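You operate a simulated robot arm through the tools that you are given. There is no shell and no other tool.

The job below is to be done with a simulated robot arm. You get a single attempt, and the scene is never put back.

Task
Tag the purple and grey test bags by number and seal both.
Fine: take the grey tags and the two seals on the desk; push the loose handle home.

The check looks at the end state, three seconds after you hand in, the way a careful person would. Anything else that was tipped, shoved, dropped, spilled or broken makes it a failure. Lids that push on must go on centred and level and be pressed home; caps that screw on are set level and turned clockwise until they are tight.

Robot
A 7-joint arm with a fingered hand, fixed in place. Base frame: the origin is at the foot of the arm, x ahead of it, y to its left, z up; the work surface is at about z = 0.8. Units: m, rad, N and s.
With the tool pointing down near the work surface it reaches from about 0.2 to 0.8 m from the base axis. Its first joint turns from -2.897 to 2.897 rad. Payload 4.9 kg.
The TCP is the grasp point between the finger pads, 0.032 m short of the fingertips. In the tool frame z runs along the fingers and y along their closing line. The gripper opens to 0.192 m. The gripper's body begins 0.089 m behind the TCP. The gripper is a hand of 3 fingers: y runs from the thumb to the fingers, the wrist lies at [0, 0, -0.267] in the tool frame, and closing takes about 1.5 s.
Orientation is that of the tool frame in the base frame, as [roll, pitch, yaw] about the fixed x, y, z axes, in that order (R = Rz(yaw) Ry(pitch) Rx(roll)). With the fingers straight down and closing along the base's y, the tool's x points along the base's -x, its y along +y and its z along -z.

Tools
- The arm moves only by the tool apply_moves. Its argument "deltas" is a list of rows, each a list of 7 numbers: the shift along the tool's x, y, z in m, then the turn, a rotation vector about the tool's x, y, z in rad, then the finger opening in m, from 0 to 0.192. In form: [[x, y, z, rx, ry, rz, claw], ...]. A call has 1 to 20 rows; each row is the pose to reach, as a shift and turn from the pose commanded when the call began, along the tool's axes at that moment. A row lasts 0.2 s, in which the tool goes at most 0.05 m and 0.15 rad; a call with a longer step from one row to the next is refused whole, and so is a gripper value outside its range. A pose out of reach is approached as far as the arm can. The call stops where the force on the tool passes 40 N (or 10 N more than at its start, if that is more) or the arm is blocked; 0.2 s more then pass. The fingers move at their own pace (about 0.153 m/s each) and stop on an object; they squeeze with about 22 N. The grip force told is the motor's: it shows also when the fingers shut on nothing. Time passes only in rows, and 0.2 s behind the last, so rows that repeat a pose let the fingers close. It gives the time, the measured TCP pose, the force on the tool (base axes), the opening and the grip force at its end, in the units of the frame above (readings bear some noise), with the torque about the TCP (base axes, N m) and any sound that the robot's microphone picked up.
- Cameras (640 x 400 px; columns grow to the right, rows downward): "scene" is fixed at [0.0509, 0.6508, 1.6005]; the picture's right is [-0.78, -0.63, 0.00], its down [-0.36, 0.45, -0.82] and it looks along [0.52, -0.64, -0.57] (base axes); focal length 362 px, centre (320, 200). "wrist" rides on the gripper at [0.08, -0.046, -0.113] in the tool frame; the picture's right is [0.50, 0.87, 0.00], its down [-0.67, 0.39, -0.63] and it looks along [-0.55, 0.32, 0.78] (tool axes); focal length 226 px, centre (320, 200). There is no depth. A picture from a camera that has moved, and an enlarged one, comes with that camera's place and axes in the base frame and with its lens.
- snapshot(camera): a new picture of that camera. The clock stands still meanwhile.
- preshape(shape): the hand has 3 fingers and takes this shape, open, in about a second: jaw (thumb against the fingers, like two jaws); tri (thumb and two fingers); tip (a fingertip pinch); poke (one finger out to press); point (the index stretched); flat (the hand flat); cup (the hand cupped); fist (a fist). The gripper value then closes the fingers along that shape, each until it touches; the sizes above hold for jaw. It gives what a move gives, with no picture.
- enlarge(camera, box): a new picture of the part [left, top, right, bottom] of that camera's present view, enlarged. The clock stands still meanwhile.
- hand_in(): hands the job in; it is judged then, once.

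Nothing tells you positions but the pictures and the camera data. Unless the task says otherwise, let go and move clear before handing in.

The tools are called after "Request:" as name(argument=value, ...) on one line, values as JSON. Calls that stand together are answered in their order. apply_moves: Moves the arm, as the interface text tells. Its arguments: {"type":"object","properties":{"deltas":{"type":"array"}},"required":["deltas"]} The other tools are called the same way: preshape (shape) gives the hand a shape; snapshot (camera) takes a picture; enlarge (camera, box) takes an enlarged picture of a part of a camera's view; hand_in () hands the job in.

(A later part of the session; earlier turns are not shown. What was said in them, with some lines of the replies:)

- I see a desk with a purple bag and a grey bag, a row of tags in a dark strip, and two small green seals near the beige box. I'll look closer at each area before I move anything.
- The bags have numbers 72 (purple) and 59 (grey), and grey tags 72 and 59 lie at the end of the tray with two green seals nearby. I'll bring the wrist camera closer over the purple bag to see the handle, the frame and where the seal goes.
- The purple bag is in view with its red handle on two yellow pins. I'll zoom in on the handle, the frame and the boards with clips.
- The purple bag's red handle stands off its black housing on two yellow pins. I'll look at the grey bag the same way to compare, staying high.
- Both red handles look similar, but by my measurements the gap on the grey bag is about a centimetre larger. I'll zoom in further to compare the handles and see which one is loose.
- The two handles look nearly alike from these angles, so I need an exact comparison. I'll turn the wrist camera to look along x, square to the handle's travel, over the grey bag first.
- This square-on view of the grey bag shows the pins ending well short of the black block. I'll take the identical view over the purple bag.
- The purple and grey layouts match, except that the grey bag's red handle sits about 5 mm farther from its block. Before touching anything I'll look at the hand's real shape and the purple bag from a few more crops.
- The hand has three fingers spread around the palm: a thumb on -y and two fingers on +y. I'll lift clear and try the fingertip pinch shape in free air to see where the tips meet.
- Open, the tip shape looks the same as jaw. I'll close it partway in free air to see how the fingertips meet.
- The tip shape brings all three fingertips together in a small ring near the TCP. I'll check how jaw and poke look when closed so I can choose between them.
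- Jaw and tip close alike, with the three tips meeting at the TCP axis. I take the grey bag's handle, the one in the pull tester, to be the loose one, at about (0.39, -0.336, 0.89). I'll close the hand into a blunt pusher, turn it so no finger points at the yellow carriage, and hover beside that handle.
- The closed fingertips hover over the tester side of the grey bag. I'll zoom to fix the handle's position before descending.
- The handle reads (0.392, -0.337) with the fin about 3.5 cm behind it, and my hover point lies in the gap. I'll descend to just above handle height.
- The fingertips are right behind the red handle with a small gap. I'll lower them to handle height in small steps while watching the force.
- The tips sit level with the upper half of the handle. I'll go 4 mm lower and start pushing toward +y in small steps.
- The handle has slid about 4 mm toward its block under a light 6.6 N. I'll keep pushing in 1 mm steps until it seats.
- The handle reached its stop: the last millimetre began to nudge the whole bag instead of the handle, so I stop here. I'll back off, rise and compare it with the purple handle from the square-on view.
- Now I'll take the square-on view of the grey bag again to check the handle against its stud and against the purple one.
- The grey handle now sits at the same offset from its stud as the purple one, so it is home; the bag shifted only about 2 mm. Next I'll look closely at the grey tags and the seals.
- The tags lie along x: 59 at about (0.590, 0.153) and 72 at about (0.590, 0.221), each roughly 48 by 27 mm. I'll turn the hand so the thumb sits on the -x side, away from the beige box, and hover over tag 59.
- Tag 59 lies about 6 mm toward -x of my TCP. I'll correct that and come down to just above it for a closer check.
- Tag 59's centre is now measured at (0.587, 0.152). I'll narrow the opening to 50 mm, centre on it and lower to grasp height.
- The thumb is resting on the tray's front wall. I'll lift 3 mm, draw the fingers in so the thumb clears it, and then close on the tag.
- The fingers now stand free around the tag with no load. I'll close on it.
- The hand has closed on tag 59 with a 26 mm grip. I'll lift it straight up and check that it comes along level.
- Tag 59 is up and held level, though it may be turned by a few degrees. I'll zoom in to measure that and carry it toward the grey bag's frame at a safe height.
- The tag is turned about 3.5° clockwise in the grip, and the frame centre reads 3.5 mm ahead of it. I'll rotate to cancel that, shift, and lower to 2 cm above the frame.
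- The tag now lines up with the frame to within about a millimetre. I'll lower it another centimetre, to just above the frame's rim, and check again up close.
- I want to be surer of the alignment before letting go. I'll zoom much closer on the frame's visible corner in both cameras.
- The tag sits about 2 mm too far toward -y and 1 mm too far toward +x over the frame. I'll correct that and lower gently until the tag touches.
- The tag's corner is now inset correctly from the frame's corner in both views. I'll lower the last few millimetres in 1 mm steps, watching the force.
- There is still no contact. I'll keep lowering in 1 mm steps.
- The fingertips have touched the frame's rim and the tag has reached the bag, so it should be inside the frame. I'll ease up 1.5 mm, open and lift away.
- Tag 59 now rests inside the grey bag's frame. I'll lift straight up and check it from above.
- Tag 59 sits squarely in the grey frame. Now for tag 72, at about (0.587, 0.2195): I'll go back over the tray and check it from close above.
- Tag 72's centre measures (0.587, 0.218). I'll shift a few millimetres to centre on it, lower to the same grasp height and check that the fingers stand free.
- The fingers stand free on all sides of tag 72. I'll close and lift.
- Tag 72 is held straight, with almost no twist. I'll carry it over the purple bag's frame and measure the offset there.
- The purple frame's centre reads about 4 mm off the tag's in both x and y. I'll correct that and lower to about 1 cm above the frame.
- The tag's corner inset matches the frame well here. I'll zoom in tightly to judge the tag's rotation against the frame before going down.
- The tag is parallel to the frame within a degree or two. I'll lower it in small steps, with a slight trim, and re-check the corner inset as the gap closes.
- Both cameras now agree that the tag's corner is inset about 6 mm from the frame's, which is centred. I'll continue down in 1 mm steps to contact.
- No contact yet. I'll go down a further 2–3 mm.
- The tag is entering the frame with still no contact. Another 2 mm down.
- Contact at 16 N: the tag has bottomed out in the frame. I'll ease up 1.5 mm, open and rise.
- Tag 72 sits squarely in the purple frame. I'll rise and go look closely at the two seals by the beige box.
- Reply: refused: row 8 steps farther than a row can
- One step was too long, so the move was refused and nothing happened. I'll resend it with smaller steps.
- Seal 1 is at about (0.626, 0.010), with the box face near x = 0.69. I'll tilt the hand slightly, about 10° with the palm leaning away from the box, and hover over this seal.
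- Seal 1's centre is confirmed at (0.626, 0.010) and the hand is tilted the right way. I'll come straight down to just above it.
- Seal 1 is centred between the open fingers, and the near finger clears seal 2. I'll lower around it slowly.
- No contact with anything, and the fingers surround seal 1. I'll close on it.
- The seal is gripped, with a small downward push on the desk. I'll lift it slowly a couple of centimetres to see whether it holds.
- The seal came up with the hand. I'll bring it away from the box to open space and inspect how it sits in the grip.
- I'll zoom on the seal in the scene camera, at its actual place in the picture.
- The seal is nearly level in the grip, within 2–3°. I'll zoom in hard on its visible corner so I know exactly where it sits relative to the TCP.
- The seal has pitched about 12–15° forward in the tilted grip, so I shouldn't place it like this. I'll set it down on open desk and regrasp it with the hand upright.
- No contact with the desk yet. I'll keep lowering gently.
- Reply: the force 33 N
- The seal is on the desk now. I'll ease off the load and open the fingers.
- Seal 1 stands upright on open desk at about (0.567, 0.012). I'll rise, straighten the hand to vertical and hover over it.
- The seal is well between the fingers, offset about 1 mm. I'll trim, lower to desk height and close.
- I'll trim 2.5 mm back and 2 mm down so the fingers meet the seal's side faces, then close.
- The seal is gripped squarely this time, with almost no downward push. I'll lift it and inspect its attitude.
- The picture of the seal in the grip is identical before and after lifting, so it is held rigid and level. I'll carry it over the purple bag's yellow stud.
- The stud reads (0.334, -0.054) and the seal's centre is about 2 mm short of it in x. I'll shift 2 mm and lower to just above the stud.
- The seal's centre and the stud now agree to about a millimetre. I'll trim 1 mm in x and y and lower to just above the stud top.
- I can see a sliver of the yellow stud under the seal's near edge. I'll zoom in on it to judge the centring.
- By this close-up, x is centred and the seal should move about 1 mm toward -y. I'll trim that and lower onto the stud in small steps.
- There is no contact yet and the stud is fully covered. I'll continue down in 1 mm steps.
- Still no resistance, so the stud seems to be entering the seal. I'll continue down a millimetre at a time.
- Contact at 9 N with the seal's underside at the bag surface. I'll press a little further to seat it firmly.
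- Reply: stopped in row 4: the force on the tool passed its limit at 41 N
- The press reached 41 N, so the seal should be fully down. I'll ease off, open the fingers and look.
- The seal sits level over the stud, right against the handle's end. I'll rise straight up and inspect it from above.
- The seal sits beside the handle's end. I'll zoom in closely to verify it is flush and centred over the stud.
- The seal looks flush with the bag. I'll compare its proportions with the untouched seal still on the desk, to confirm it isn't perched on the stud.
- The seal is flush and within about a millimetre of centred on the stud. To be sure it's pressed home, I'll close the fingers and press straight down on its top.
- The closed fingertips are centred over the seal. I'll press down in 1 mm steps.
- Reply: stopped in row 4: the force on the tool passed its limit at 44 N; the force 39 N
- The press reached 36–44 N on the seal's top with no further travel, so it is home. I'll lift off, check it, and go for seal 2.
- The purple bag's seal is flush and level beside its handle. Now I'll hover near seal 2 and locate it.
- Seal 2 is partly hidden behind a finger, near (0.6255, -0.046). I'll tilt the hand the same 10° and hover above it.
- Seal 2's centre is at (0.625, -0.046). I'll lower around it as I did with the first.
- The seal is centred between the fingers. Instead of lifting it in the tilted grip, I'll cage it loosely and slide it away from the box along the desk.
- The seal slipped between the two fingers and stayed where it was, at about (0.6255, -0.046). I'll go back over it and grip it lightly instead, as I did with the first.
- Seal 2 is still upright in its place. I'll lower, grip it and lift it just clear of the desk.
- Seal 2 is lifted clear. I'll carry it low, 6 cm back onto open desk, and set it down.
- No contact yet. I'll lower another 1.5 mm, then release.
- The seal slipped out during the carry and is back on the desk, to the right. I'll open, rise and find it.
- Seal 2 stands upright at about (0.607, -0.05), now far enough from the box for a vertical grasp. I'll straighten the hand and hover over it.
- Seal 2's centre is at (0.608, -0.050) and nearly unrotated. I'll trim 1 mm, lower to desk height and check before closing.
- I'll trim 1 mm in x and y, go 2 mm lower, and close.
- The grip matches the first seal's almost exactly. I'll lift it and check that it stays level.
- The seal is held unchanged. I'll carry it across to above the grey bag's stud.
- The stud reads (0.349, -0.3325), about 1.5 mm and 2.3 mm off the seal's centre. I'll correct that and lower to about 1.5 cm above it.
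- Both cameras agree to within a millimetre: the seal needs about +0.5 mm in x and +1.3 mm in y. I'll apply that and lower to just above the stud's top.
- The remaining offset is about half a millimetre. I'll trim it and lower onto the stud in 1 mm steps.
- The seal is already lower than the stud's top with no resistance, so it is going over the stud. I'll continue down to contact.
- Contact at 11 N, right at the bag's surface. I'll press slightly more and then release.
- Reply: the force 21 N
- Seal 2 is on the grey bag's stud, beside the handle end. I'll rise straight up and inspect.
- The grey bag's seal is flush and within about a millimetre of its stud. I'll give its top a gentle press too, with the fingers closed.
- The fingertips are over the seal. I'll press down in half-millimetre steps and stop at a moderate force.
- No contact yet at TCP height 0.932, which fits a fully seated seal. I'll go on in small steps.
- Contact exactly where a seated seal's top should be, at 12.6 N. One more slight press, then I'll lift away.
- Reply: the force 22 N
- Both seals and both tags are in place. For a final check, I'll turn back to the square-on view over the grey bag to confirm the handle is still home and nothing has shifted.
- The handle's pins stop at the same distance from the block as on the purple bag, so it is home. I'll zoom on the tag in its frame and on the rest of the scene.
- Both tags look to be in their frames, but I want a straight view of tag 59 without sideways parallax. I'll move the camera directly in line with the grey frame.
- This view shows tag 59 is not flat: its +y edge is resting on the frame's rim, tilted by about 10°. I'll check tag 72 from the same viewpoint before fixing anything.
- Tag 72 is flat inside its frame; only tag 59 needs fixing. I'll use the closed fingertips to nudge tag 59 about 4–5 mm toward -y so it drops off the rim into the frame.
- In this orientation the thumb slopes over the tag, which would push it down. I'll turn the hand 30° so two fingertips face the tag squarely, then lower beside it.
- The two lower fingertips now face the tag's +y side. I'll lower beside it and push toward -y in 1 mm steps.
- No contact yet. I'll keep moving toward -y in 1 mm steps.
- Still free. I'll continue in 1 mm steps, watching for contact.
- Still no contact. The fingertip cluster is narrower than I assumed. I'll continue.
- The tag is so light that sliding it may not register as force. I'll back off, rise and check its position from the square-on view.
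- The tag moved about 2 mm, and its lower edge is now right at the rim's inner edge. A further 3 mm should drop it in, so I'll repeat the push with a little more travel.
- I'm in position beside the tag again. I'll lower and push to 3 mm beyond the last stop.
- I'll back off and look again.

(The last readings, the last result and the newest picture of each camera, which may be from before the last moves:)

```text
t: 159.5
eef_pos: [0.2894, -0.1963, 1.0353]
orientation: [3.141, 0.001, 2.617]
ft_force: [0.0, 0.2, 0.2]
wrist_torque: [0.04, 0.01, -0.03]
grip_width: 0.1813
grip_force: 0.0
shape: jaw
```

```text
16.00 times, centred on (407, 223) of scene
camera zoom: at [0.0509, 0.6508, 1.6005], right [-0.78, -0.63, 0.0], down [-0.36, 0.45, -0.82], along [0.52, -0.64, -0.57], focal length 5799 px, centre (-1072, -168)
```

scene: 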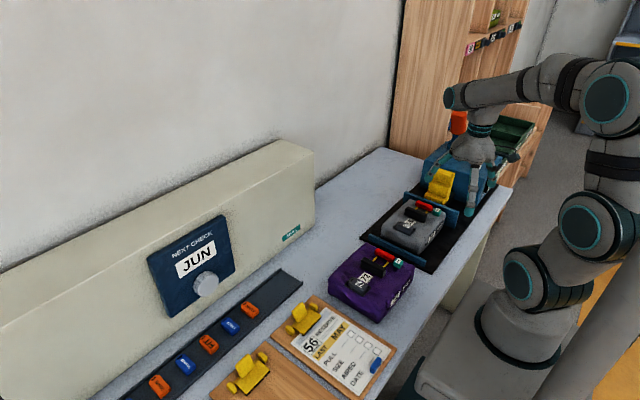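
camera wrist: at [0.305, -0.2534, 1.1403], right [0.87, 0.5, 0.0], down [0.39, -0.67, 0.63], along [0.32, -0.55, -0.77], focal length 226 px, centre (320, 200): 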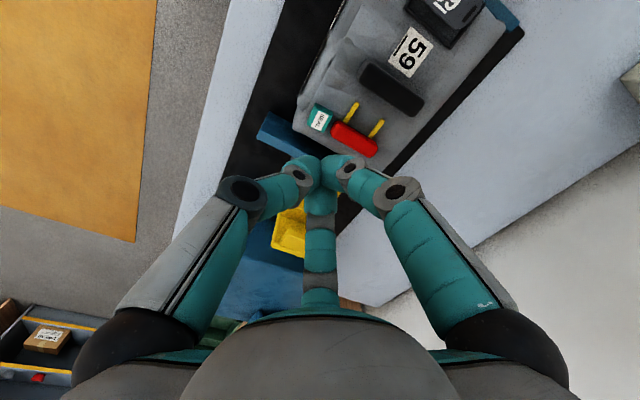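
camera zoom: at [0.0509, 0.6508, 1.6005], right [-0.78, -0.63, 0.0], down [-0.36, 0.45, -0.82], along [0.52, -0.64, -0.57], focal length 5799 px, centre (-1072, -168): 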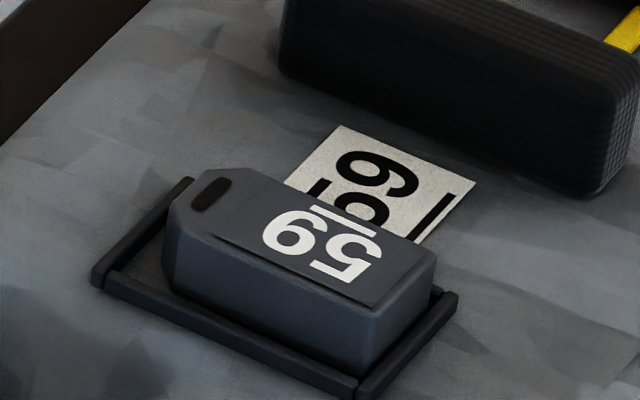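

Tag 59 now lies level between the rims. I'll check its other end and its overall fit.

Request:
enlarge(camera="wrist", box=[290, 160, 350, 220])

Request:
enlarge(camera="scene", box=[340, 180, 460, 300])

```text
6.67 times, centred on (320, 190) of wrist
camera zoom: at [0.1973, -0.1951, 1.1485], right [0.0, 1.0, 0.0], down [0.77, 0.0, 0.63], along [0.63, 0.0, -0.77], focal length 1507 px, centre (320, 267)
```

zoom: 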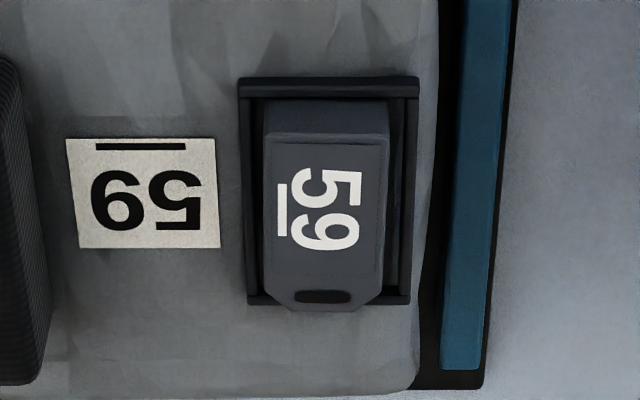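

```text
3.33 times, centred on (400, 240) of scene
camera zoom: at [0.0509, 0.6508, 1.6005], right [-0.78, -0.63, 0.0], down [-0.36, 0.45, -0.82], along [0.52, -0.64, -0.57], focal length 1208 px, centre (53, 67)
```

zoom: 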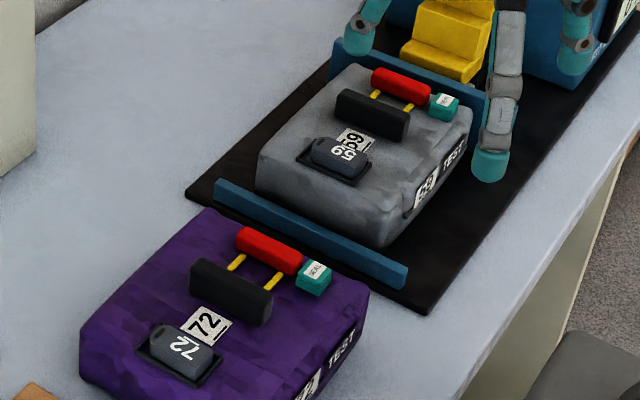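

Both tags are flat in their frames, both seals are on, and the handle is home. I'll move the arm up and clear and take a last look at the whole scene.

Request:
apply_moves(deltas=[[0, 0, -0.04, 0, 0, 0, 0.192], [0, 0, -0.08, 0, 0, 0, 0.192], [0, 0, -0.12, 0, 0, 0, 0.192], [0, 0, -0.15, 0, 0, 0, 0.192], [0, 0, -0.15, 0, 0, 0, 0.192]])

Request:
snapshot(camera="scene")

Request:
snapshot(camera="wrist")

Request:
enlarge(camera="scene", box=[120, 220, 340, 400])

Request:
enlarge(camera="scene", box=[320, 160, 520, 330])

```text
t: 160.7
eef_pos: [0.2881, -0.1951, 1.1832]
orientation: [3.141, 0.002, 2.614]
ft_force: [0.1, -1.2, -0.6]
wrist_torque: [-0.01, 0.04, 0.0]
grip_width: 0.1919
grip_force: 0.0
shape: jaw
```

```text
taken
```

scene: 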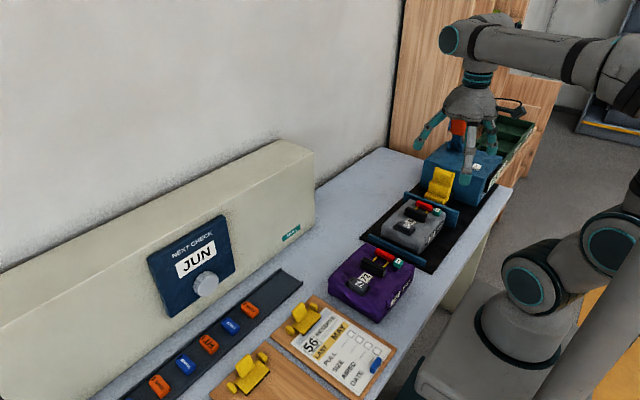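

```text
taken
camera wrist: at [0.1969, -0.1955, 1.2968], right [0.0, 1.0, 0.0], down [0.77, 0.0, 0.63], along [0.63, 0.0, -0.77], focal length 226 px, centre (320, 200)
```

wrist: 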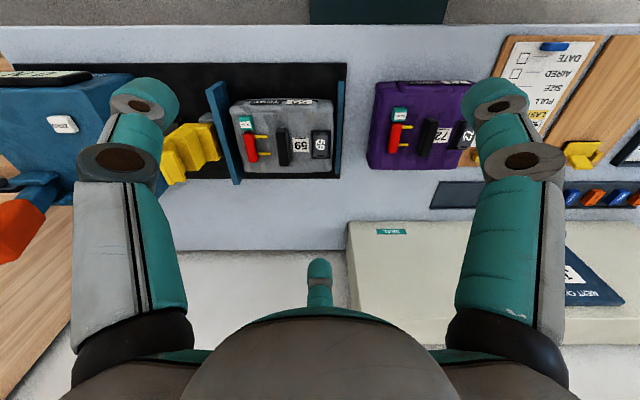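

```text
2.22 times, centred on (230, 310) of scene
camera zoom: at [0.0509, 0.6508, 1.6005], right [-0.78, -0.63, 0.0], down [-0.36, 0.45, -0.82], along [0.52, -0.64, -0.57], focal length 805 px, centre (520, -44)
```

zoom: 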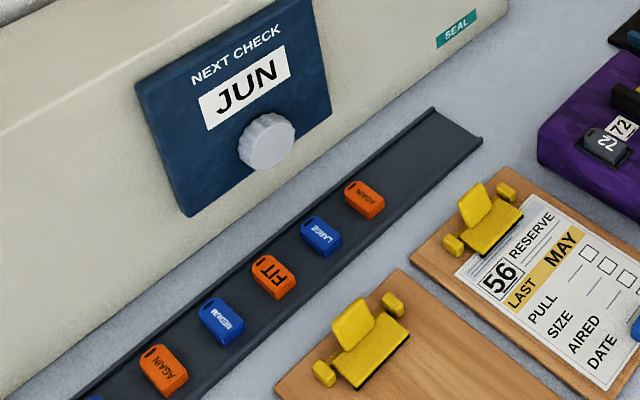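

```text
2.35 times, centred on (420, 245) of scene
camera zoom: at [0.0509, 0.6508, 1.6005], right [-0.78, -0.63, 0.0], down [-0.36, 0.45, -0.82], along [0.52, -0.64, -0.57], focal length 853 px, centre (85, 94)
```

zoom: 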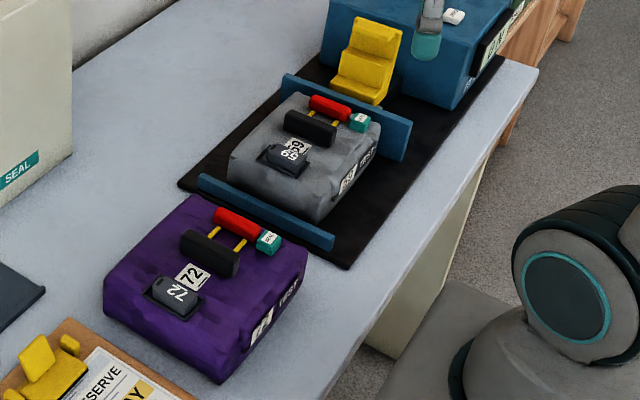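

The purple bag carries tag 72 and the grey bag tag 59, each with a seal on its stud. The grey handle is home, the other items look undisturbed, and the hand is empty and clear, so I'm handing in.

Request:
hand_in()

```text
The job is handed in.
```

I tagged and sealed both bags, pushed the loose handle home, and handed the job in; no verdict came back.

- **Tags:** grey tag 72 is in the purple bag's frame and grey tag 59 is in the grey bag's frame, both lying flat. Tag 59 first landed with one edge on the frame's rim, so I nudged it in.
- **Seals:** both desk seals are over the yellow studs and pressed down. My measurements put each within about 1–2 mm of centre. No click was heard on either one.
- **Handle:** I took the grey bag's red handle to be the loose one, because it sat about 5 mm farther out than the purple one. It slid in to a stop and now sits at the same distance as the purple handle.
- **Small shifts:** the grey bag moved about 2 mm while I pushed its handle, and the purple bag about 1 mm while I pressed its seal. In the last pictures the other tags, the tray, the clipboards and the tester look as they did at the start.

The second seal slipped out of the fingers once, low over the desk. It landed upright and I picked it up again.
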